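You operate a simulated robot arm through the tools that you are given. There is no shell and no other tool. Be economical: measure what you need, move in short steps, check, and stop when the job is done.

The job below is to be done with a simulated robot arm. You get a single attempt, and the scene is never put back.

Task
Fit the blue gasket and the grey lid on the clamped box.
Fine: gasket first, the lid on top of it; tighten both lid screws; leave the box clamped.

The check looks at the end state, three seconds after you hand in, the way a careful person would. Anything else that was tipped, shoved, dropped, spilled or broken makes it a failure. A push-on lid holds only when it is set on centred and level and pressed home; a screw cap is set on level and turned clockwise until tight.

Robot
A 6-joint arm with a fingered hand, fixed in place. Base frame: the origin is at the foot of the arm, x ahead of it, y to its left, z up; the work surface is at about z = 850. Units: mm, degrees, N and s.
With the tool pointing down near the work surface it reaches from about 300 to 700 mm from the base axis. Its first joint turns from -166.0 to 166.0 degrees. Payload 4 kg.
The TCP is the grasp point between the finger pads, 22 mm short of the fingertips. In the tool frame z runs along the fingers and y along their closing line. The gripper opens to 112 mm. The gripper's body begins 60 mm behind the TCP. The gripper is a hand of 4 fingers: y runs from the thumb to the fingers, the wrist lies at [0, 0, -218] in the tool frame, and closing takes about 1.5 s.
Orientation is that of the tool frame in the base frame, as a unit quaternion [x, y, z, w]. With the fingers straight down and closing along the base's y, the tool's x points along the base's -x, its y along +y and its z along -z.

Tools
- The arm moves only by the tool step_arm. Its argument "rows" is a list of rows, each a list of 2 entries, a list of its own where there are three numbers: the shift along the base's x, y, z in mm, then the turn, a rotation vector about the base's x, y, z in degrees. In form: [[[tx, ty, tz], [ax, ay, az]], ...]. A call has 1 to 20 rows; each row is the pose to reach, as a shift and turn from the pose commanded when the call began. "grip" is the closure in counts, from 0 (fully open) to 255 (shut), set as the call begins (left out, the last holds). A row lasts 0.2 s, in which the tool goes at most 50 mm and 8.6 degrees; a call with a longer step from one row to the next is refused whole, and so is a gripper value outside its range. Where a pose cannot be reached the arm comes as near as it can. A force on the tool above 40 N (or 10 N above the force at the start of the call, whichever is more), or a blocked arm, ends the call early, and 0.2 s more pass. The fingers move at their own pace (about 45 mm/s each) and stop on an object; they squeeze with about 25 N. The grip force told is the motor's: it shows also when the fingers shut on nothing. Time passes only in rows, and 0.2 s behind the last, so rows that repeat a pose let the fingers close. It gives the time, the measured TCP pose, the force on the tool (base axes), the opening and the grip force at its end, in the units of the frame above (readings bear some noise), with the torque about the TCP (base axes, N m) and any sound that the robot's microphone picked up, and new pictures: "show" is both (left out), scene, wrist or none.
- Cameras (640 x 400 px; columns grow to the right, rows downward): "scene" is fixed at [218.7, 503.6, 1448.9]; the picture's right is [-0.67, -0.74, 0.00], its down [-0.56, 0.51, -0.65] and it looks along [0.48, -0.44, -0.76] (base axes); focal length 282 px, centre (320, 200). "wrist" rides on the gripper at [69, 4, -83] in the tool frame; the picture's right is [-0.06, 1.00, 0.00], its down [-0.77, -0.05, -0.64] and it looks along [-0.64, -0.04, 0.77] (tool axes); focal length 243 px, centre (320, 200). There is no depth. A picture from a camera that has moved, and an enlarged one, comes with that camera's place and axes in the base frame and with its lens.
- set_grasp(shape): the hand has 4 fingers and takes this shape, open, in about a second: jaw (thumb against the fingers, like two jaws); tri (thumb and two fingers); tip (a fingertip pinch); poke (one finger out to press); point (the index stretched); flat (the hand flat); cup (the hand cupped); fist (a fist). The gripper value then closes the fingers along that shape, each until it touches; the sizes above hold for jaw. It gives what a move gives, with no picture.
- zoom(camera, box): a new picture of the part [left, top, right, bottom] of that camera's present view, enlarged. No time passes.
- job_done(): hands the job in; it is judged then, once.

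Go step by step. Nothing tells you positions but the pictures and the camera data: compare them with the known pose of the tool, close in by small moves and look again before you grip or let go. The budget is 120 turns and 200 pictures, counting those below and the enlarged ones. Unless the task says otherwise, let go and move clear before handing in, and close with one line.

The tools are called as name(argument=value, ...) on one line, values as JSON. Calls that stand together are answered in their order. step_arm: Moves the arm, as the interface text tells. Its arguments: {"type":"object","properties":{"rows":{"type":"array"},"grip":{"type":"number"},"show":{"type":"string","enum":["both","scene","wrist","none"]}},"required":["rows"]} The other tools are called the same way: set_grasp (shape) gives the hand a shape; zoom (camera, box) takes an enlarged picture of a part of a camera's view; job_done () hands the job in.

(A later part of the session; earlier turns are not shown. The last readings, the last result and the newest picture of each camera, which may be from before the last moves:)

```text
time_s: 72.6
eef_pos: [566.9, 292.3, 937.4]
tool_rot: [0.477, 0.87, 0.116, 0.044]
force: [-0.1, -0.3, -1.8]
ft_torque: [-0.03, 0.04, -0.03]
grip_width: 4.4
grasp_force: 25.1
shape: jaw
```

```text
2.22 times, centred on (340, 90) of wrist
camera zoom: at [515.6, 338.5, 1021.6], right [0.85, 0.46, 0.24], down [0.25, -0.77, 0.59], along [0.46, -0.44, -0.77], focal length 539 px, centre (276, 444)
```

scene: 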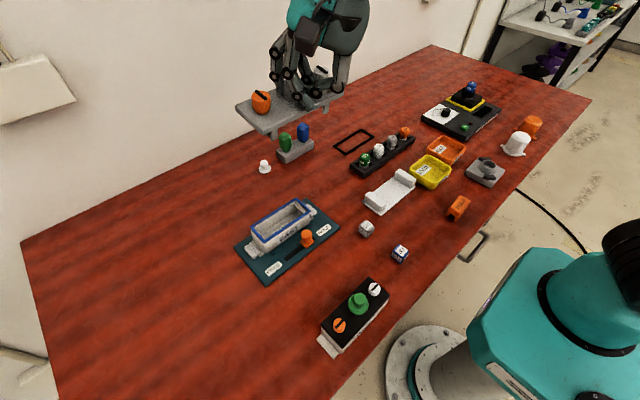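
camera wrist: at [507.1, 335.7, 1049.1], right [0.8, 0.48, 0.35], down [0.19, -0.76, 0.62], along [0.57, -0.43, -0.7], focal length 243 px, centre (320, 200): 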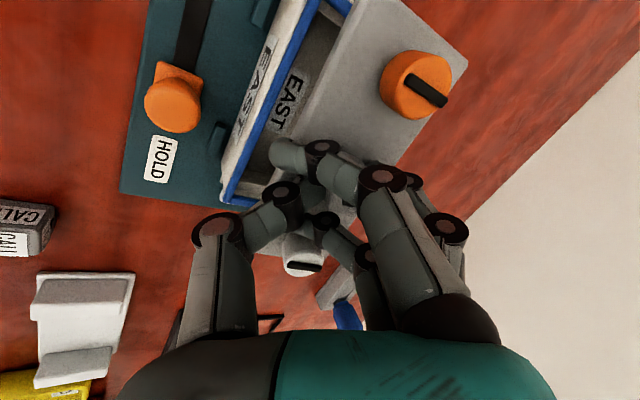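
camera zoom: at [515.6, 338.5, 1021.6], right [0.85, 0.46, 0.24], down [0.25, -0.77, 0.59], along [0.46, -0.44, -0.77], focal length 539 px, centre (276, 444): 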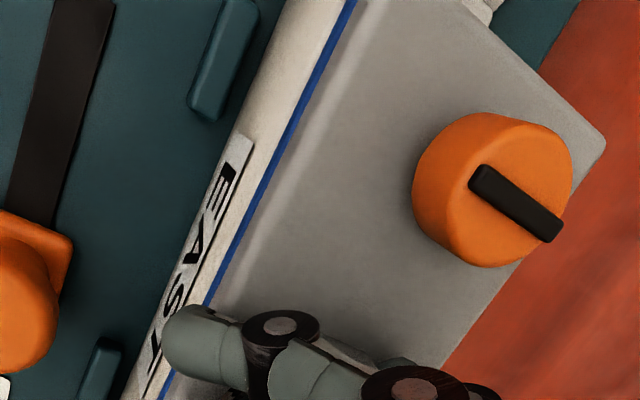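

The gasket is back at its seated position. Lowering the lid to contact.

step_arm(rows=[[[0.5, 0, -3], [0, 0, 0]], [[0.5, 0, -5], [0, 0, 0]], [[0.5, 0, -7], [0, 0, 0]], [[0.5, 0, -9], [0, 0, 0]], [[0.5, 0, -9], [0, 0, 0]]], show="none")

zoom(camera="scene", box=[245, 195, 325, 255])

zoom(camera="wrist", box=[220, 0, 460, 180])

```text
time_s: 73.6
eef_pos: [568.5, 292.6, 935.4]
tool_rot: [0.476, 0.869, 0.121, 0.048]
force: [-5.6, -3.0, 12.8]
ft_torque: [-0.22, -0.03, 0.06]
grip_width: 5.6
grasp_force: 24.7
shape: jaw
stopped in row 5: the force on the tool passed its limit at 42 N (the readings are from after the stop); the commanded pose is now the measured one
```

```text
6.67 times, centred on (285, 225) of scene
camera zoom: at [218.7, 503.6, 1448.9], right [-0.67, -0.74, 0.0], down [-0.56, 0.51, -0.65], along [0.48, -0.44, -0.76], focal length 1880 px, centre (553, 33)
```

zoom: 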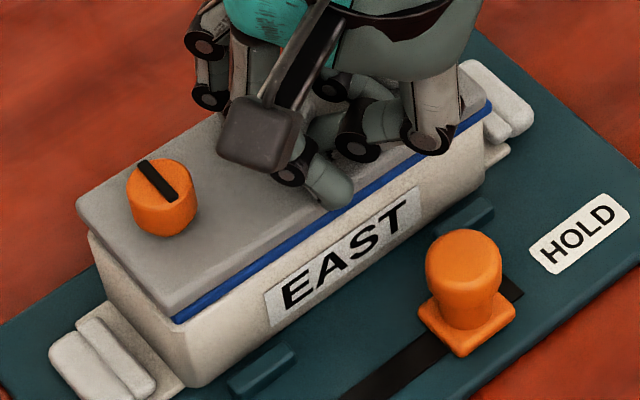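

```text
2.22 times, centred on (340, 90) of wrist
camera zoom: at [517.5, 339.0, 1018.0], right [0.85, 0.46, 0.25], down [0.25, -0.77, 0.58], along [0.46, -0.43, -0.77], focal length 539 px, centre (276, 444)
```

zoom: 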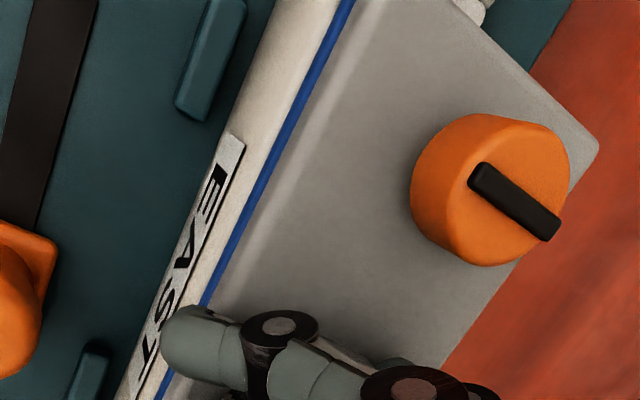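

The lid is touching down, with its -y end slightly high. I'll open the fingers to let it settle on the gasket.

step_arm(rows=[[[0, 0, 0], [0, 0, 0]], [[0, 0, 0], [0, 0, 0]], [[0, 0, 0], [0, 0, 0]], [[0, 0, 0], [0, 0, 0]], [[0, 0, 0], [0, 0, 0]]], grip=120, show="none")

zoom(camera="scene", box=[245, 195, 325, 255])

zoom(camera="wrist", box=[200, 0, 480, 240])

```text
time_s: 74.8
eef_pos: [568.9, 293.2, 933.4]
tool_rot: [0.477, 0.87, 0.12, 0.048]
force: [5.5, 3.1, 23.5]
ft_torque: [-0.1, -0.02, -0.03]
grip_width: 44.4
grasp_force: 0.1
shape: jaw
```

```text
6.67 times, centred on (285, 225) of scene
camera zoom: at [218.7, 503.6, 1448.9], right [-0.67, -0.74, 0.0], down [-0.56, 0.51, -0.65], along [0.48, -0.44, -0.76], focal length 1880 px, centre (553, 33)
```

zoom: 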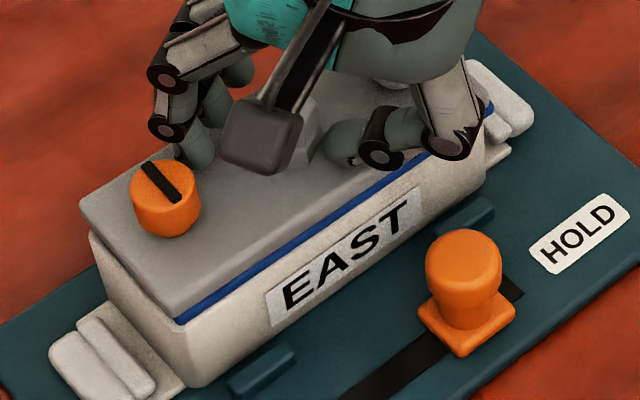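

```text
1.67 times, centred on (340, 120) of wrist
camera zoom: at [517.4, 339.0, 1017.0], right [0.85, 0.46, 0.25], down [0.25, -0.77, 0.58], along [0.46, -0.43, -0.77], focal length 404 px, centre (287, 333)
```

zoom: 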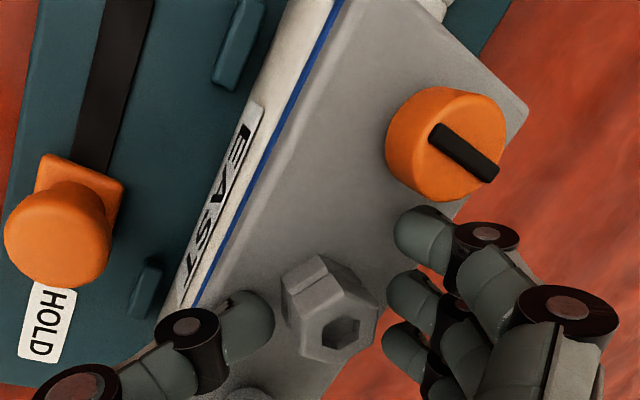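

Released, with the fingertips still pressing on the lid. I'll rise straight up.

step_arm(rows=[[[0, 0, 5], [0, 0, 0]], [[0, 0, 20], [0, 0, 0]], [[0, 0, 45], [0, 0, 0]], [[0, 0, 75], [0, 0, 0]], [[-20, 0, 90], [0, 0, 0]], [[-20, 0, 90], [0, 0, 0]]])

zoom(camera="scene", box=[245, 195, 325, 255])

zoom(camera="wrist", box=[200, 0, 480, 240])

```text
time_s: 76.2
eef_pos: [547.3, 290.6, 1020.9]
tool_rot: [0.477, 0.869, 0.119, 0.048]
force: [0.2, 0.0, -0.5]
ft_torque: [-0.03, 0.0, -0.01]
grip_width: 58.7
grasp_force: 0.0
shape: jaw
camera wrist: at [496.8, 338.2, 1106.2], right [0.85, 0.46, 0.25], down [0.25, -0.77, 0.58], along [0.46, -0.44, -0.77], focal length 243 px, centre (320, 200)
```

scene: 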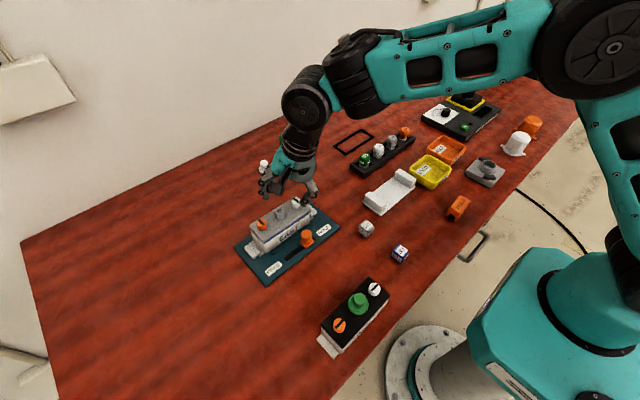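
wrist: 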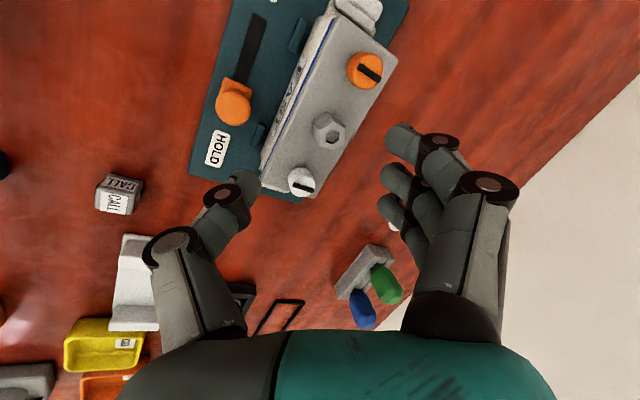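

```text
6.67 times, centred on (285, 225) of scene
camera zoom: at [218.7, 503.6, 1448.9], right [-0.67, -0.74, 0.0], down [-0.56, 0.51, -0.65], along [0.48, -0.44, -0.76], focal length 1880 px, centre (553, 33)
```

zoom: 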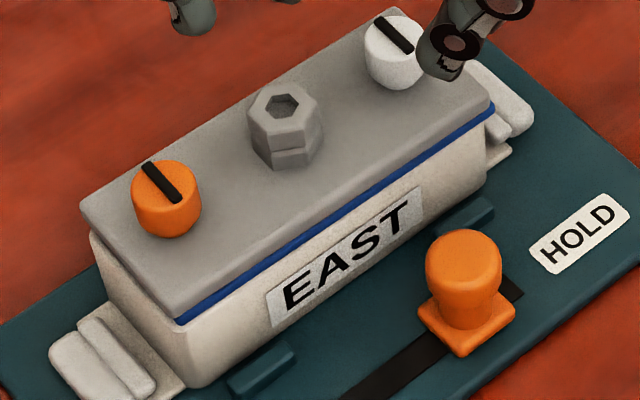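

```text
1.67 times, centred on (340, 120) of wrist
camera zoom: at [496.8, 338.2, 1106.2], right [0.85, 0.46, 0.25], down [0.25, -0.77, 0.58], along [0.46, -0.44, -0.77], focal length 404 px, centre (287, 333)
```

zoom: 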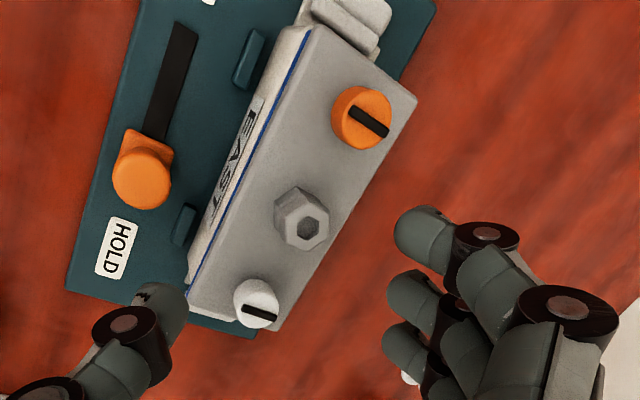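

The lid sits level on the gasket. Next are the screws: orange near (583,351) and white near (582,254), tops at about z 938. I'll straighten the hand, set the tip shape, and go above the orange one.

set_grasp(shape="tip")

step_arm(rows=[[[10, 20, 0], [-5, 6, 0]], [[20, 40, 0], [-9.4, 11.5, 0]], [[30, 55, 0], [-9.4, 11.5, 0]], [[36, 60, 0], [-9.4, 11.5, 0]], [[36, 60, 0], [-9.4, 11.5, 0]], [[36, 60, 0], [-9.4, 11.5, 0]]], grip=120)

zoom(camera="scene", box=[235, 165, 335, 255])

```text
time_s: 77.1
eef_pos: [548.0, 290.7, 1022.5]
tool_rot: [0.477, 0.87, 0.119, 0.047]
force: [0.0, 0.0, 0.5]
ft_torque: [0.03, 0.0, -0.01]
grip_width: 112.2
grasp_force: 0.1
shape: tip
```

```text
time_s: 78.5
eef_pos: [583.2, 352.0, 1022.7]
tool_rot: [0.481, 0.877, -0.001, -0.002]
force: [-0.5, -0.2, 0.7]
ft_torque: [0.01, 0.02, -0.01]
grip_width: 59.9
grasp_force: 0.1
shape: tip
camera wrist: at [550.1, 412.5, 1106.2], right [0.88, 0.48, 0.0], down [0.37, -0.67, 0.64], along [0.31, -0.56, -0.77], focal length 243 px, centre (320, 200)
```

scene: 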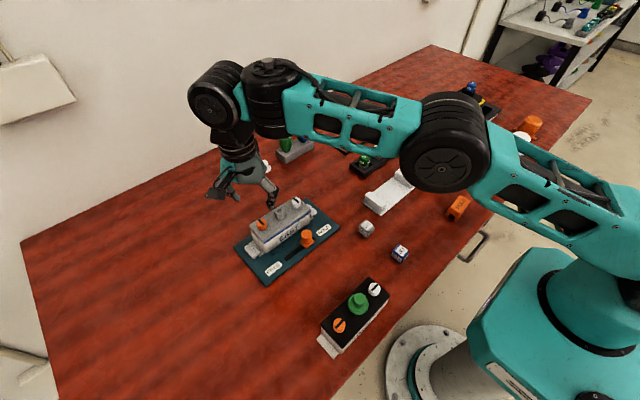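
wrist: 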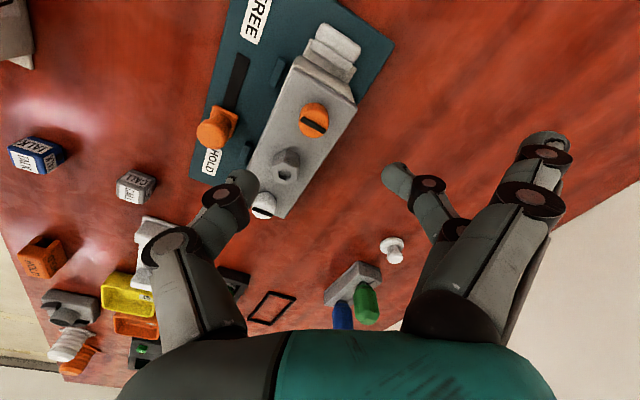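

```text
4.44 times, centred on (285, 210) of scene
camera zoom: at [218.7, 503.6, 1448.9], right [-0.67, -0.74, 0.0], down [-0.56, 0.51, -0.65], along [0.48, -0.44, -0.76], focal length 1253 px, centre (476, 156)
```

zoom: 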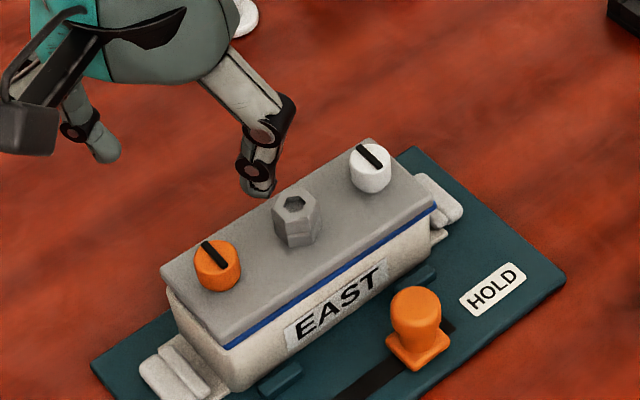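

In tip shape the thumb opposes one finger, which suits the screws. I'll set yaw to -45°, centre on the orange screw, and come down closer.

step_arm(rows=[[[-1, -1, -15], [0, 0, 6]], [[-2.9, -1.6, -30], [0, 0, 12.5]], [[-2.9, -1.6, -45], [0, 0, 12.5]], [[-2.9, -1.6, -52], [0, 0, 12.5]], [[-2.9, -1.6, -52], [0, 0, 12.5]]], grip=145)

zoom(camera="scene", box=[235, 175, 335, 255])

zoom(camera="wrist", box=[180, 20, 460, 260])

```text
time_s: 79.7
eef_pos: [581.6, 350.3, 970.1]
tool_rot: [0.384, 0.924, -0.001, -0.001]
force: [0.3, -0.3, 0.5]
ft_torque: [0.0, 0.0, 0.03]
grip_width: 48.9
grasp_force: 0.1
shape: tip
camera wrist: at [534.8, 402.7, 1053.8], right [0.75, 0.66, 0.0], down [0.51, -0.58, 0.64], along [0.42, -0.48, -0.77], focal length 243 px, centre (320, 200)
```

scene: 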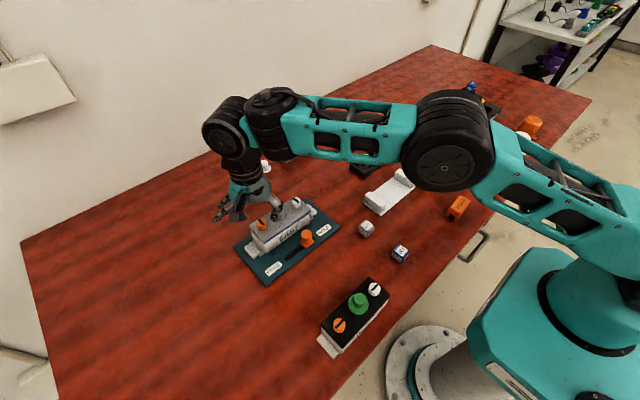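
wrist: 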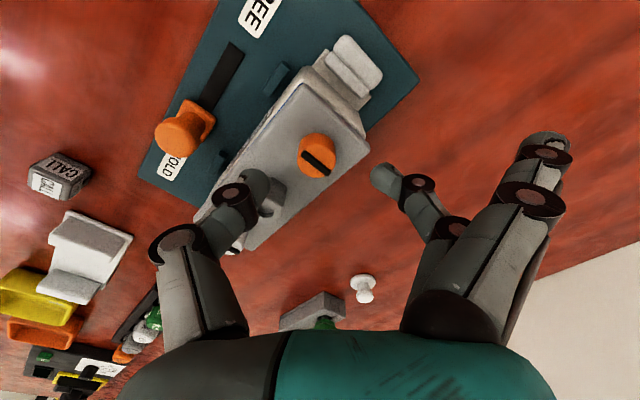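

```text
5.00 times, centred on (285, 215) of scene
camera zoom: at [218.7, 503.6, 1448.9], right [-0.67, -0.74, 0.0], down [-0.56, 0.51, -0.65], along [0.48, -0.44, -0.76], focal length 1410 px, centre (495, 125)
```

zoom: 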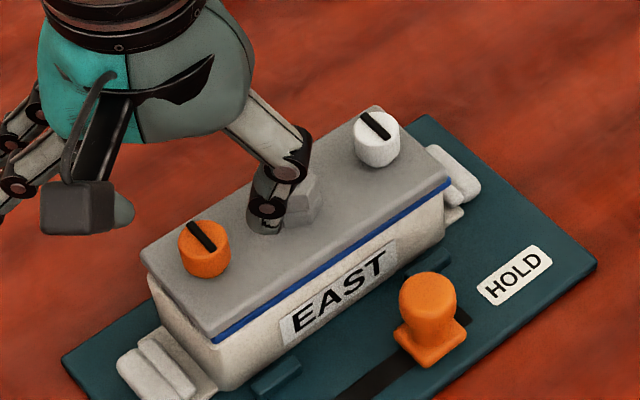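

```text
1.67 times, centred on (320, 140) of wrist
camera zoom: at [534.8, 402.7, 1053.8], right [0.75, 0.66, 0.0], down [0.51, -0.58, 0.64], along [0.42, -0.48, -0.77], focal length 404 px, centre (320, 300)
```

zoom: 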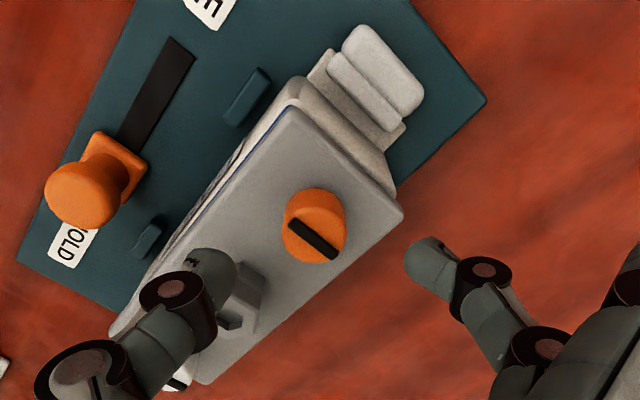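

The screw is about 2.5 mm off; I'll centre and lower to grip height.

step_arm(rows=[[[-1.8, -1.5, 0], [0, 0, 0]], [[-1.8, -1.5, -10], [0, 0, 0]], [[-1.8, -1.5, -20], [0, 0, 0]], [[-1.8, -1.5, -22], [0, 0, 0]], [[-1.8, -1.5, -22], [0, 0, 0]]], show="none")

zoom(camera="scene", box=[235, 185, 335, 255])

zoom(camera="wrist", box=[180, 20, 460, 260])

```text
time_s: 80.9
eef_pos: [580.3, 348.8, 947.7]
tool_rot: [0.382, 0.924, -0.001, -0.001]
force: [-0.5, -0.1, -0.1]
ft_torque: [-0.04, -0.03, -0.03]
grip_width: 49.1
grasp_force: 0.1
shape: tip
```

```text
5.71 times, centred on (285, 220) of scene
camera zoom: at [218.7, 503.6, 1448.9], right [-0.67, -0.74, 0.0], down [-0.56, 0.51, -0.65], along [0.48, -0.44, -0.76], focal length 1611 px, centre (520, 86)
```

zoom: 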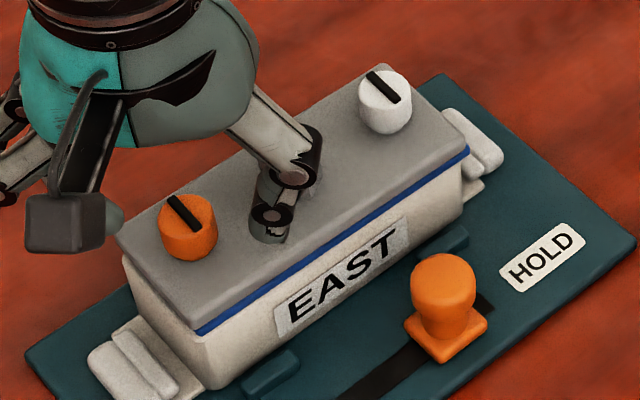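

```text
1.67 times, centred on (320, 140) of wrist
camera zoom: at [533.6, 401.1, 1031.8], right [0.75, 0.66, 0.0], down [0.51, -0.58, 0.64], along [0.42, -0.48, -0.77], focal length 404 px, centre (320, 300)
```

zoom: 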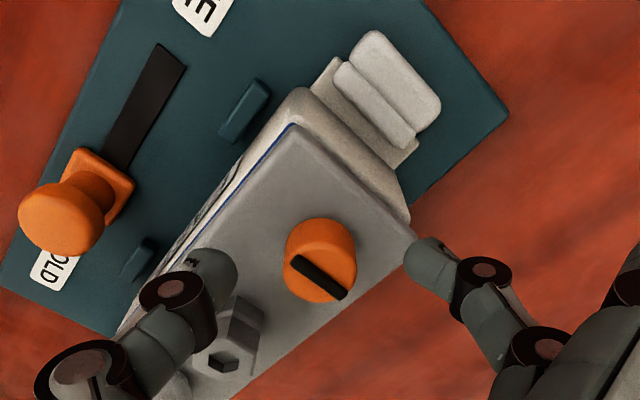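

Centred; closing on the orange screw.

step_arm(rows=[[[0, 0, 0], [0, 0, 0]], [[0, 0, 0], [0, 0, 0]], [[0, 0, 0], [0, 0, 0]], [[0, 0, 0], [0, 0, 0]], [[0, 0, 0], [0, 0, 0]]], grip=255, show="none")

zoom(camera="scene", box=[235, 185, 335, 255])

zoom(camera="wrist", box=[180, 20, 460, 260])

```text
time_s: 82.1
eef_pos: [579.0, 349.1, 947.7]
tool_rot: [0.383, 0.924, -0.001, -0.002]
force: [-0.2, 0.2, 1.7]
ft_torque: [0.01, -0.01, -0.02]
grip_width: 15.8
grasp_force: 25.2
shape: tip
```

```text
5.71 times, centred on (285, 220) of scene
camera zoom: at [218.7, 503.6, 1448.9], right [-0.67, -0.74, 0.0], down [-0.56, 0.51, -0.65], along [0.48, -0.44, -0.76], focal length 1611 px, centre (520, 86)
```

zoom: 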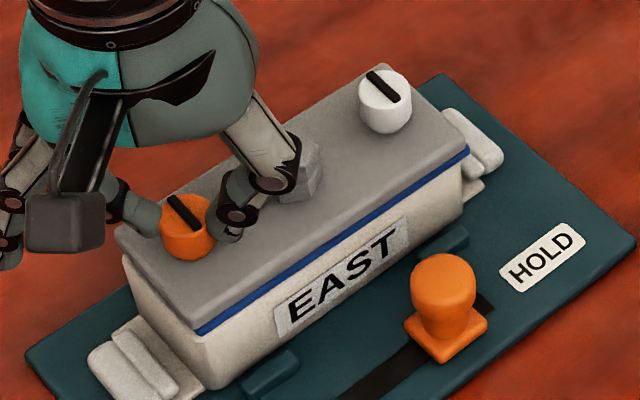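

```text
1.67 times, centred on (320, 140) of wrist
camera zoom: at [533.6, 401.1, 1031.9], right [0.75, 0.66, 0.0], down [0.51, -0.58, 0.64], along [0.42, -0.48, -0.77], focal length 404 px, centre (320, 300)
```

zoom: 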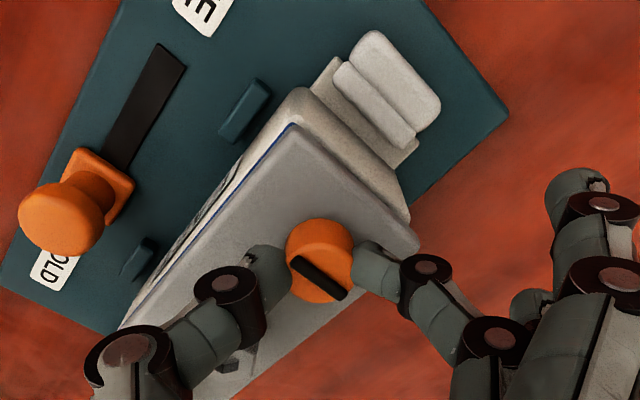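

Good pinch with the screw centred. I'll turn clockwise (negative about z) and watch the torque.

step_arm(rows=[[[0, 0, 0], [0, 0, -8]], [[0, 0, 0], [0, 0, -16]], [[0, 0, 0], [0, 0, -24]], [[0, 0, 0], [0, 0, -32]], [[0, 0, 0], [0, 0, -40]], [[0, 0, 0], [0, 0, -48]], [[0, 0, 0], [0, 0, -48]]], show="none")

zoom(camera="scene", box=[235, 185, 335, 255])

zoom(camera="wrist", box=[180, 20, 460, 260])

```text
time_s: 83.7
eef_pos: [579.8, 347.5, 948.0]
tool_rot: [0.726, 0.688, 0.0, -0.002]
force: [0.6, 1.0, 0.8]
ft_torque: [0.03, -0.02, -0.04]
grip_width: 15.2
grasp_force: 25.3
shape: tip
```

```text
5.71 times, centred on (285, 220) of scene
camera zoom: at [218.7, 503.6, 1448.9], right [-0.67, -0.74, 0.0], down [-0.56, 0.51, -0.65], along [0.48, -0.44, -0.76], focal length 1611 px, centre (520, 86)
```

zoom: 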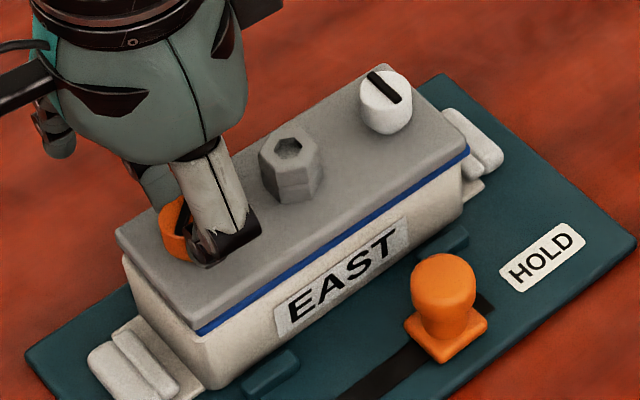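

```text
1.67 times, centred on (320, 140) of wrist
camera zoom: at [587.4, 417.6, 1031.9], right [0.99, -0.12, 0.0], down [-0.09, -0.76, 0.64], along [-0.08, -0.64, -0.77], focal length 404 px, centre (320, 300)
```

zoom: 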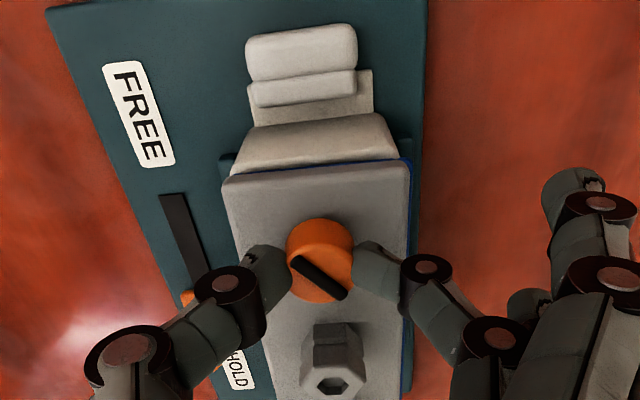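

The screw turns with the hand. Continuing clockwise.

step_arm(rows=[[[0, 0, 0], [0, 0, -8]], [[0, 0, 0], [0, 0, -16]], [[0, 0, 0], [0, 0, -24]], [[0, 0, 0], [0, 0, -32]], [[0, 0, 0], [0, 0, -40]], [[0, 0, 0], [0, 0, -46]], [[0, 0, 0], [0, 0, -46]]], show="none")

zoom(camera="wrist", box=[180, 20, 460, 260])

```text
time_s: 85.3
eef_pos: [578.8, 348.9, 948.4]
tool_rot: [0.937, 0.349, 0.0, -0.002]
force: [1.7, 0.4, 0.1]
ft_torque: [-0.02, -0.05, 0.03]
grip_width: 15.5
grasp_force: 25.0
shape: tip
```

```text
1.67 times, centred on (320, 140) of wrist
camera zoom: at [634.0, 390.7, 1031.8], right [0.61, -0.8, 0.0], down [-0.61, -0.47, 0.64], along [-0.51, -0.39, -0.77], focal length 404 px, centre (320, 300)
```

zoom: 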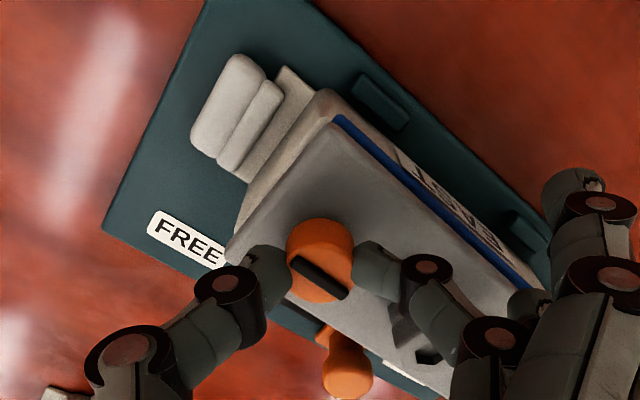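

94° turned with no resistance yet, so I'll regrasp: open, turn back, close again.

step_arm(rows=[[[0, 0, 0], [0, 0, 0]], [[0, 0, 0], [0, 0, 0]], [[0, 0, 0], [0, 0, 0]], [[0, 0, 0], [0, 0, 0]], [[0, 0, 0], [0, 0, 8]], [[0, 0, 0], [0, 0, 16]], [[0, 0, 0], [0, 0, 24]], [[0, 0, 0], [0, 0, 32]], [[0, 0, 0], [0, 0, 40]], [[0, 0, 0], [0, 0, 48]], [[0, 0, 0], [0, 0, 56]], [[0, 0, 0], [0, 0, 64]], [[0, 0, 0], [0, 0, 72]], [[0, 0, 0], [0, 0, 80]], [[0, 0, 0], [0, 0, 88]], [[0, 0, 0], [0, 0, 94]], [[0, 0, 0], [0, 0, 94]]], grip=145, show="none")

zoom(camera="scene", box=[235, 185, 335, 255])

zoom(camera="wrist", box=[180, 20, 460, 260])

```text
time_s: 88.9
eef_pos: [578.7, 348.5, 946.3]
tool_rot: [0.383, 0.924, -0.002, -0.001]
force: [0.1, 0.2, 0.3]
ft_torque: [-0.01, -0.02, 0.0]
grip_width: 47.7
grasp_force: 0.0
shape: tip
```

```text
5.71 times, centred on (285, 220) of scene
camera zoom: at [218.7, 503.6, 1448.9], right [-0.67, -0.74, 0.0], down [-0.56, 0.51, -0.65], along [0.48, -0.44, -0.76], focal length 1611 px, centre (520, 86)
```

zoom: 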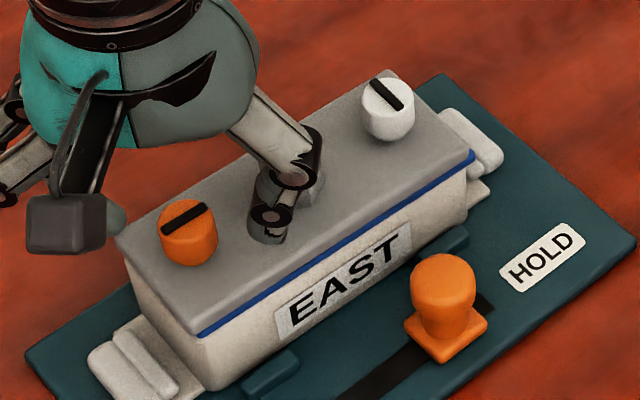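

```text
1.67 times, centred on (320, 140) of wrist
camera zoom: at [533.3, 401.0, 1031.6], right [0.75, 0.66, 0.0], down [0.51, -0.57, 0.64], along [0.42, -0.48, -0.77], focal length 404 px, centre (320, 300)
```

zoom: 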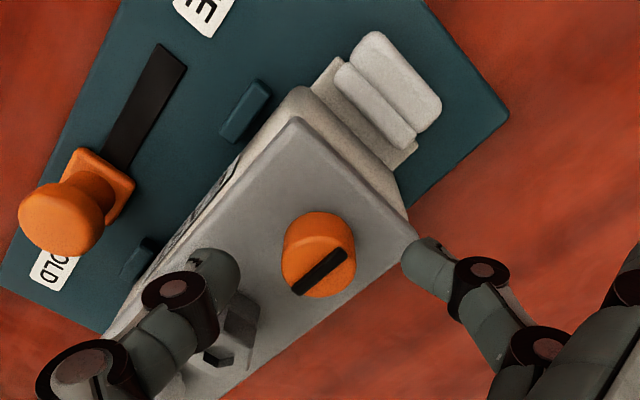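

The slot is now turned 90°, but no tightness was felt. I'll grip again and turn further.

step_arm(rows=[[[0, 0, 0], [0, 0, 0]], [[0, 0, 0], [0, 0, 0]], [[0, 0, 0], [0, 0, 0]], [[0, 0, 0], [0, 0, 0]], [[0, 0, 0], [0, 0, -8]], [[0, 0, 0], [0, 0, -16]], [[0, 0, 0], [0, 0, -24]], [[0, 0, 0], [0, 0, -32]], [[0, 0, 0], [0, 0, -40]], [[0, 0, 0], [0, 0, -40]]], grip=255, show="none")

zoom(camera="wrist", box=[180, 20, 460, 260])

```text
time_s: 91.1
eef_pos: [580.5, 349.3, 948.1]
tool_rot: [0.676, 0.737, -0.001, -0.001]
force: [-0.3, -11.2, 7.1]
ft_torque: [-0.17, 0.03, 0.21]
grip_width: 14.5
grasp_force: 24.8
shape: tip
```

```text
1.67 times, centred on (320, 140) of wrist
camera zoom: at [577.5, 417.4, 1031.9], right [1.0, 0.02, 0.0], down [0.02, -0.77, 0.64], along [0.01, -0.64, -0.77], focal length 404 px, centre (320, 300)
```

zoom: 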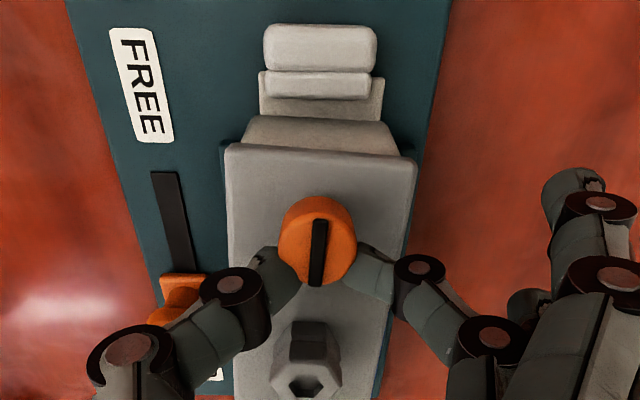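

The hand slipped around the screw while the slot stayed put (resisting torque 0.21 Nm), so orange is tight at a quarter turn. I'll release, rise and go to the white screw.

step_arm(rows=[[[0, 0, 0], [0, 0, 0]], [[0, 0, 0], [0, 0, 0]], [[0, 0, 0], [0, 0, 0]], [[0, 0, 0], [0, 0, 0]], [[0, 0, 15], [0, 0, 0]], [[0, 0, 35], [0, 0, 0]], [[0, 0, 60], [0, 0, 8]], [[-1, -20, 60], [0, 0, 16]], [[-1, -40, 60], [0, 0, 24]], [[-2, -60, 60], [0, 0, 32]], [[-2, -80, 60], [0, 0, 40]], [[-2, -96, 60], [0, 0, 40]], [[-2, -96, 40], [0, 0, 40]], [[-2, -96, 24], [0, 0, 40]], [[-2, -96, 24], [0, 0, 40]]], grip=145)

zoom(camera="scene", box=[245, 185, 345, 255])

zoom(camera="wrist", box=[180, 20, 460, 260])

```text
time_s: 94.3
eef_pos: [577.4, 252.8, 972.4]
tool_rot: [0.383, 0.924, 0.0, -0.001]
force: [0.1, 0.3, -0.7]
ft_torque: [0.0, 0.0, 0.02]
grip_width: 47.5
grasp_force: 0.0
shape: tip
camera wrist: at [531.0, 305.5, 1055.3], right [0.75, 0.66, 0.0], down [0.51, -0.58, 0.64], along [0.42, -0.48, -0.77], focal length 243 px, centre (320, 200)
```

scene: 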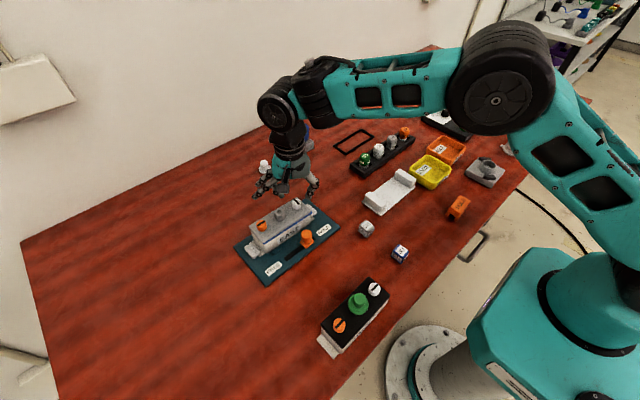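
wrist: 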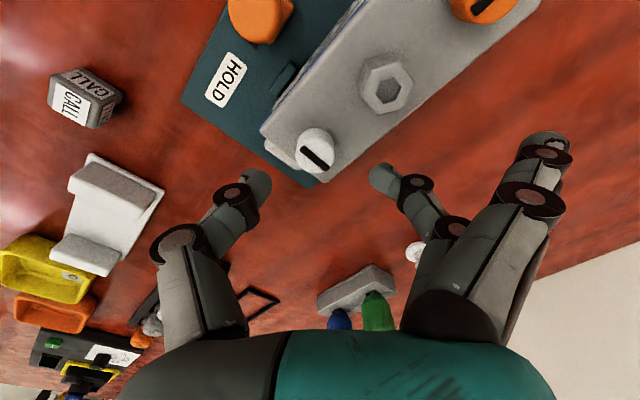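

```text
5.71 times, centred on (295, 220) of scene
camera zoom: at [218.7, 503.6, 1448.9], right [-0.67, -0.74, 0.0], down [-0.56, 0.51, -0.65], along [0.48, -0.44, -0.76], focal length 1611 px, centre (463, 86)
```

zoom: 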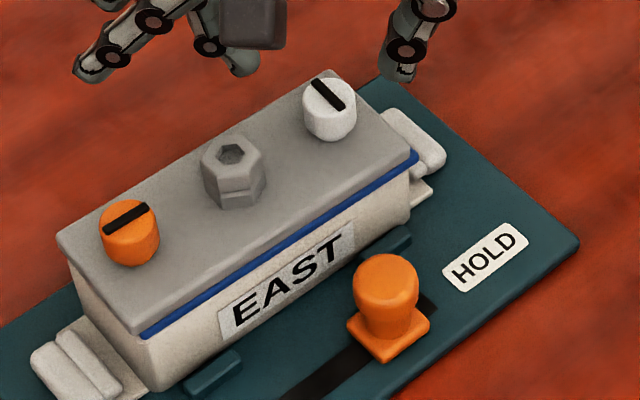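

```text
1.67 times, centred on (320, 140) of wrist
camera zoom: at [531.0, 305.5, 1055.3], right [0.75, 0.66, 0.0], down [0.51, -0.58, 0.64], along [0.42, -0.48, -0.77], focal length 404 px, centre (320, 300)
```

zoom: 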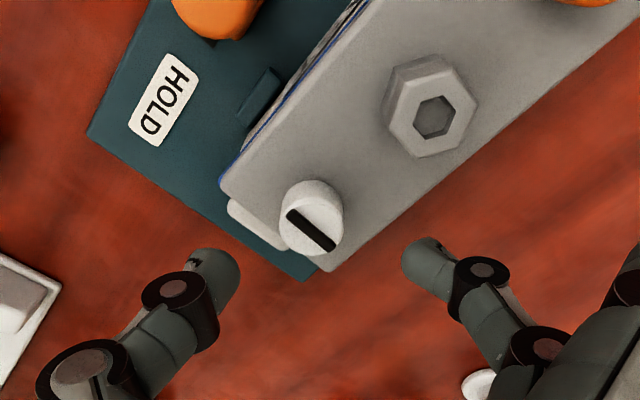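

The white screw is about 2–4 mm toward -x from the tool axis. I'll shift, lower, and recheck.

step_arm(rows=[[[-2.5, -0.3, 0], [0, 0, 0]], [[-2.5, -0.3, -10], [0, 0, 0]], [[-2.5, -0.3, -20], [0, 0, 0]], [[-2.5, -0.3, -24], [0, 0, 0]], [[-2.5, -0.3, -24], [0, 0, 0]]], show="none")

zoom(camera="scene", box=[255, 185, 345, 245])

zoom(camera="wrist", box=[180, 20, 460, 260])

```text
time_s: 95.5
eef_pos: [574.0, 253.1, 947.9]
tool_rot: [0.383, 0.924, -0.001, -0.002]
force: [0.0, -0.5, -0.6]
ft_torque: [0.0, 0.01, 0.03]
grip_width: 47.9
grasp_force: 0.1
shape: tip
```

```text
6.67 times, centred on (300, 215) of scene
camera zoom: at [218.7, 503.6, 1448.9], right [-0.67, -0.74, 0.0], down [-0.56, 0.51, -0.65], along [0.48, -0.44, -0.76], focal length 1880 px, centre (453, 100)
```

zoom: 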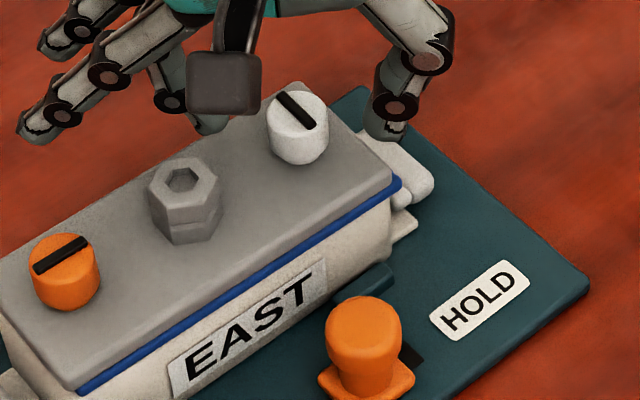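

```text
1.67 times, centred on (320, 140) of wrist
camera zoom: at [528.8, 304.8, 1031.6], right [0.75, 0.66, 0.0], down [0.51, -0.58, 0.64], along [0.42, -0.48, -0.77], focal length 404 px, centre (320, 300)
```

zoom: 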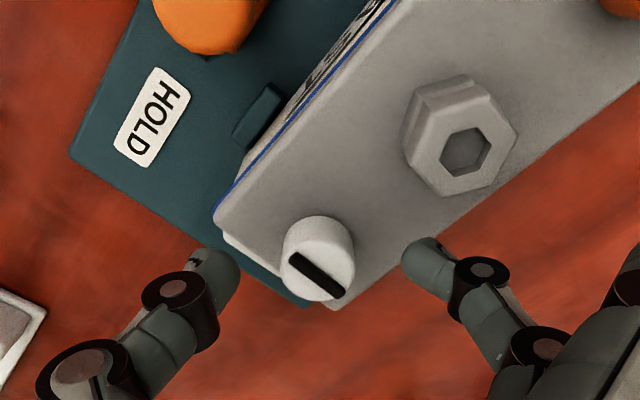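

Same alignment as the orange screw had. Closing and turning clockwise.

step_arm(rows=[[[0, 0, 0], [0, 0, 0]], [[0, 0, 0], [0, 0, 0]], [[0, 0, 0], [0, 0, 0]], [[0, 0, 0], [0, 0, 0]], [[0, 0, 0], [0, 0, 0]], [[0, 0, 0], [0, 0, -8]], [[0, 0, 0], [0, 0, -16]], [[0, 0, 0], [0, 0, -24]], [[0, 0, 0], [0, 0, -32]], [[0, 0, 0], [0, 0, -40]], [[0, 0, 0], [0, 0, -48]], [[0, 0, 0], [0, 0, -48]]], grip=255, show="none")

zoom(camera="scene", box=[255, 185, 345, 245])

zoom(camera="wrist", box=[180, 20, 460, 260])

```text
time_s: 98.1
eef_pos: [574.9, 253.0, 948.4]
tool_rot: [0.726, 0.688, -0.001, -0.002]
force: [-0.5, -1.8, 0.2]
ft_torque: [-0.05, -0.01, -0.01]
grip_width: 15.5
grasp_force: 25.0
shape: tip
```

```text
6.67 times, centred on (300, 215) of scene
camera zoom: at [218.7, 503.6, 1448.9], right [-0.67, -0.74, 0.0], down [-0.56, 0.51, -0.65], along [0.48, -0.44, -0.76], focal length 1880 px, centre (453, 100)
```

zoom: 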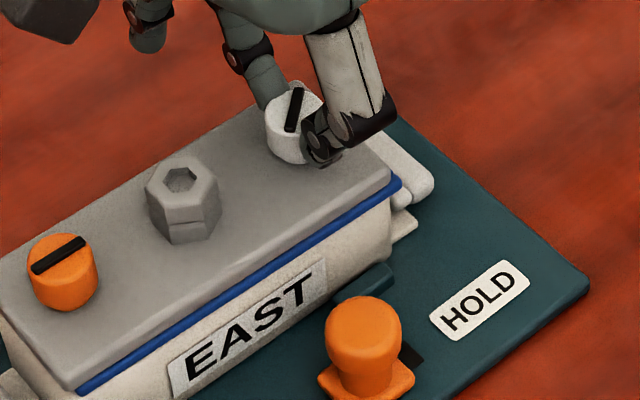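

```text
1.67 times, centred on (320, 140) of wrist
camera zoom: at [582.7, 321.4, 1032.0], right [0.99, -0.12, 0.0], down [-0.09, -0.76, 0.64], along [-0.08, -0.64, -0.77], focal length 404 px, centre (320, 300)
```

zoom: 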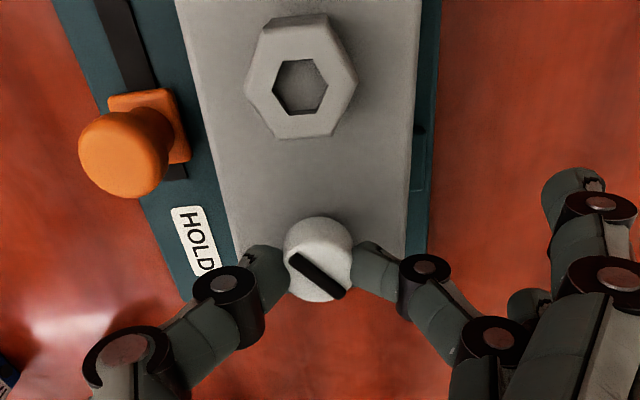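

Turning well; continuing a bit past the quarter turn to feel the stop.

step_arm(rows=[[[0, 0, 0], [0, 0, -8]], [[0, 0, 0], [0, 0, -16]], [[0, 0, 0], [0, 0, -24]], [[0, 0, 0], [0, 0, -32]], [[0, 0, 0], [0, 0, -40]], [[0, 0, 0], [0, 0, -48]], [[0, 0, 0], [0, 0, -54]], [[0, 0, 0], [0, 0, -54]]], show="none")

zoom(camera="scene", box=[255, 185, 345, 245])

zoom(camera="wrist", box=[180, 20, 460, 260])

```text
time_s: 99.9
eef_pos: [575.5, 253.0, 948.3]
tool_rot: [0.959, 0.284, 0.001, -0.002]
force: [-3.2, -3.7, 0.8]
ft_torque: [-0.04, 0.05, 0.45]
grip_width: 15.7
grasp_force: 24.8
shape: tip
```

```text
6.67 times, centred on (300, 215) of scene
camera zoom: at [218.7, 503.6, 1448.9], right [-0.67, -0.74, 0.0], down [-0.56, 0.51, -0.65], along [0.48, -0.44, -0.76], focal length 1880 px, centre (453, 100)
```

zoom: 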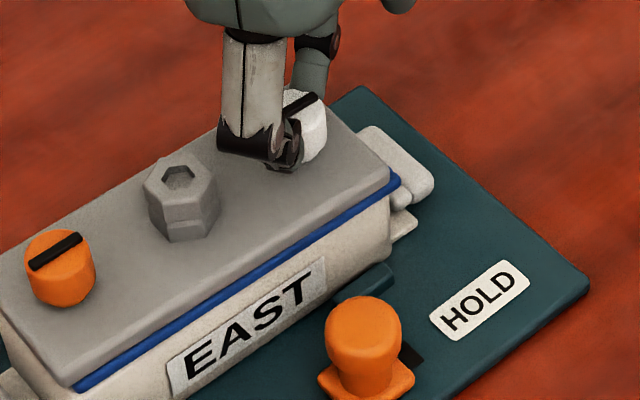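

```text
1.67 times, centred on (320, 140) of wrist
camera zoom: at [634.9, 286.0, 1031.8], right [0.49, -0.87, 0.0], down [-0.67, -0.38, 0.64], along [-0.56, -0.31, -0.77], focal length 404 px, centre (320, 300)
```

zoom: 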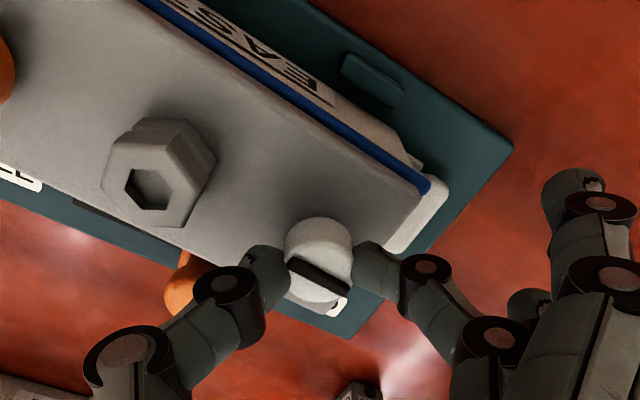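

A resisting torque of 0.45 Nm shows the white screw is tight. I'll release and rise to inspect.

step_arm(rows=[[[0, 0, 0], [0, 0, 0]], [[0, 0, 0], [0, 0, 0]], [[0, 0, 0], [0, 0, 0]], [[0, 0, 0], [0, 0, 0]], [[0, 0, 15], [0, 0, 0]], [[0, 0, 35], [0, 0, 0]], [[0, 0, 60], [0, 0, 8]], [[0, 0, 75], [0, 0, 16]], [[0, 20, 75], [0, 0, 24]], [[0, 40, 75], [0, 0, 32]], [[2, 60, 75], [0, 0, 40]], [[4, 80, 75], [0, 0, 48]], [[4, 96, 75], [0, 0, 56]], [[4, 96, 75], [0, 0, 64]], [[4, 96, 75], [0, 0, 64]]], grip=145)

zoom(camera="scene", box=[235, 185, 335, 265])

zoom(camera="wrist", box=[180, 20, 460, 260])

```text
time_s: 103.1
eef_pos: [578.4, 348.2, 1023.4]
tool_rot: [0.662, 0.75, -0.001, -0.002]
force: [1.3, 1.1, 0.5]
ft_torque: [0.0, -0.04, 0.01]
grip_width: 47.7
grasp_force: 0.2
shape: tip
camera wrist: at [574.2, 417.8, 1107.2], right [1.0, 0.06, 0.0], down [0.05, -0.77, 0.64], along [0.04, -0.64, -0.77], focal length 243 px, centre (320, 200)
```

scene: 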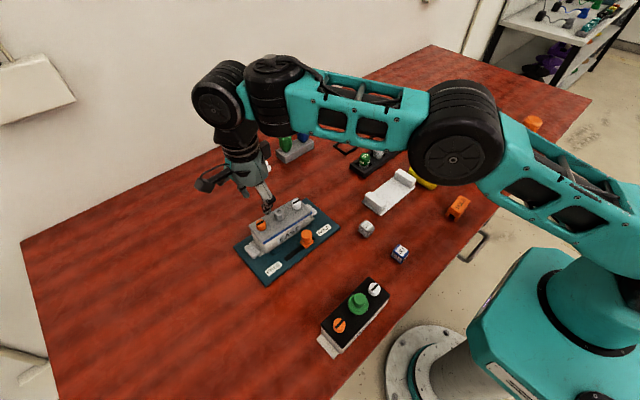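
wrist: 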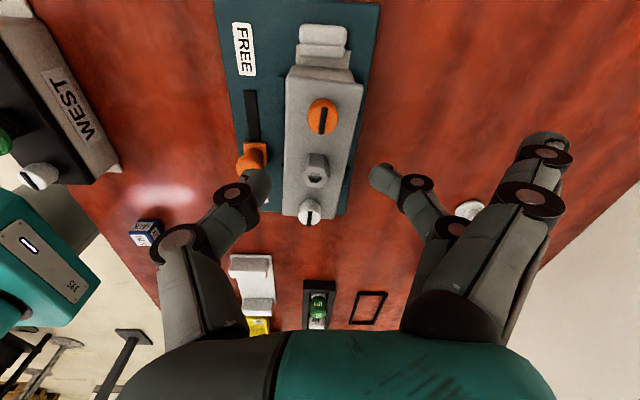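

```text
5.00 times, centred on (285, 225) of scene
camera zoom: at [218.7, 503.6, 1448.9], right [-0.67, -0.74, 0.0], down [-0.56, 0.51, -0.65], along [0.48, -0.44, -0.76], focal length 1410 px, centre (495, 75)
```

zoom: 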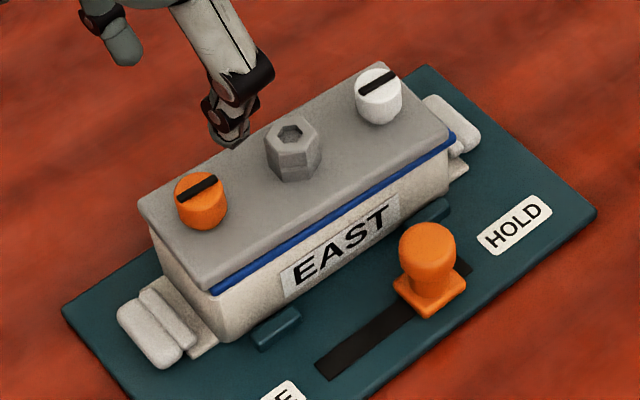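

```text
1.67 times, centred on (320, 140) of wrist
camera zoom: at [574.2, 417.8, 1107.2], right [1.0, 0.06, 0.0], down [0.05, -0.77, 0.64], along [0.04, -0.64, -0.77], focal length 404 px, centre (320, 300)
```

zoom: 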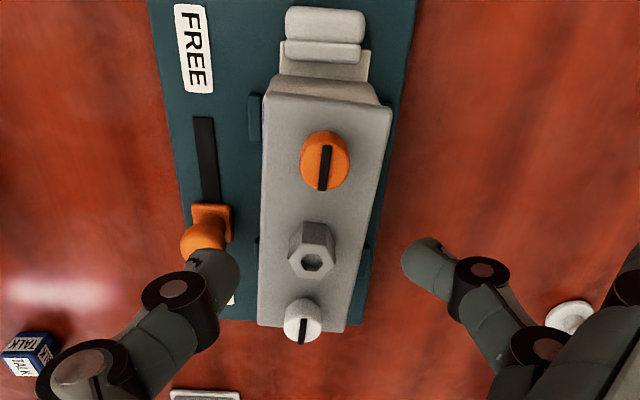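

Both slots now line up lengthwise as on the finished WEST unit. To be sure of orange I'll re-grip it, better centred, and check for a firm stop.

step_arm(rows=[[[1.7, 1.5, 0], [0, 0, 8]], [[1.7, 1.5, 0], [0, 0, 16]], [[1.7, 1.5, -15], [0, 0, 24]], [[1.7, 1.5, -35], [0, 0, 32]], [[1.7, 1.5, -55], [0, 0, 38]], [[1.7, 1.5, -75], [0, 0, 38]], [[1.7, 1.5, -75], [0, 0, 38]]], show="none")

zoom(camera="wrist", box=[180, 20, 460, 260])

```text
time_s: 104.7
eef_pos: [580.7, 350.9, 948.2]
tool_rot: [0.382, 0.924, -0.001, -0.002]
force: [0.4, -0.7, 0.4]
ft_torque: [-0.04, -0.03, 0.05]
grip_width: 47.7
grasp_force: 0.1
shape: tip
```

```text
1.67 times, centred on (320, 140) of wrist
camera zoom: at [534.4, 402.3, 1031.2], right [0.75, 0.66, 0.0], down [0.51, -0.57, 0.64], along [0.42, -0.48, -0.77], focal length 404 px, centre (320, 300)
```

zoom: 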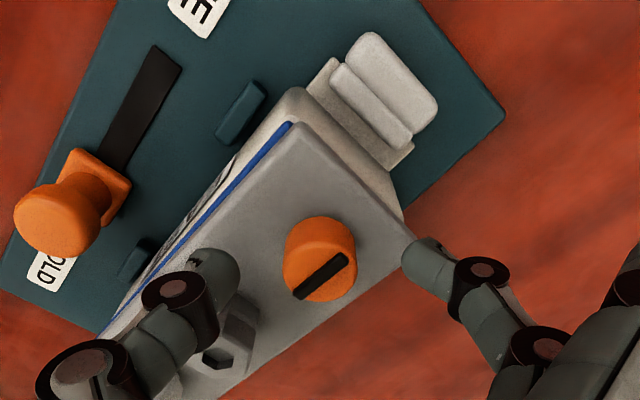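

Centred; closing and turning to test for the stop.

step_arm(rows=[[[0, 0, 0], [0, 0, 0]], [[0, 0, 0], [0, 0, 0]], [[0, 0, 0], [0, 0, 0]], [[0, 0, 0], [0, 0, 0]], [[0, 0, 0], [0, 0, 0]], [[0, 0, 0], [0, 0, -6]], [[0, 0, 0], [0, 0, -12]], [[0, 0, 0], [0, 0, -16]], [[0, 0, 0], [0, 0, -16]]], grip=255, show="none")

zoom(camera="wrist", box=[180, 20, 460, 260])

```text
time_s: 106.7
eef_pos: [581.4, 349.3, 947.7]
tool_rot: [0.508, 0.861, -0.001, -0.002]
force: [2.4, -6.8, 0.5]
ft_torque: [-0.09, -0.04, 0.26]
grip_width: 15.5
grasp_force: 24.5
shape: tip
```

```text
1.67 times, centred on (320, 140) of wrist
camera zoom: at [551.1, 412.3, 1031.8], right [0.9, 0.43, 0.0], down [0.33, -0.69, 0.64], along [0.27, -0.58, -0.77], focal length 404 px, centre (320, 300)
```

zoom: 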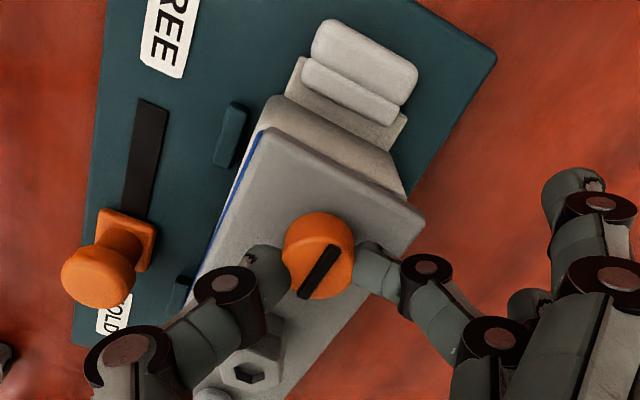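

The screw stayed put against the turning hand, so orange is tight. I'll release, rise well clear and do a final check.

step_arm(rows=[[[0, 0, 0], [0, 0, 0]], [[0, 0, 0], [0, 0, 0]], [[0, 0, 0], [0, 0, 0]], [[0, 0, 0], [0, 0, 0]], [[0, 0, 15], [0, 0, 0]], [[0, 0, 40], [0, 0, 0]], [[0, 0, 75], [0, 0, 0]], [[-30, -20, 110], [0, 0, 0]], [[-70, -50, 140], [0, 0, 0]], [[-100, -80, 160], [0, 0, 0]], [[-130, -110, 180], [0, 0, 0]], [[-150, -150, 190], [0, 0, 0]], [[-150, -190, 190], [0, 0, 0]], [[-150, -190, 190], [0, 0, 0]]], grip=145, show="scene")

zoom(camera="scene", box=[235, 185, 335, 265])

```text
refused: row 8 steps farther than a row can; nothing moved
```

```text
5.00 times, centred on (285, 225) of scene
camera zoom: at [218.7, 503.6, 1448.9], right [-0.67, -0.74, 0.0], down [-0.56, 0.51, -0.65], along [0.48, -0.44, -0.76], focal length 1410 px, centre (495, 75)
```

zoom: 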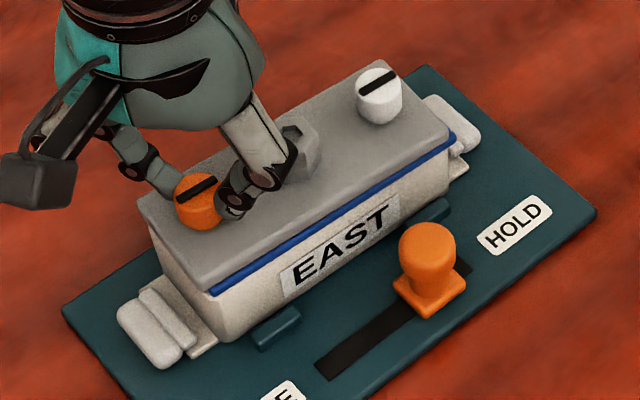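

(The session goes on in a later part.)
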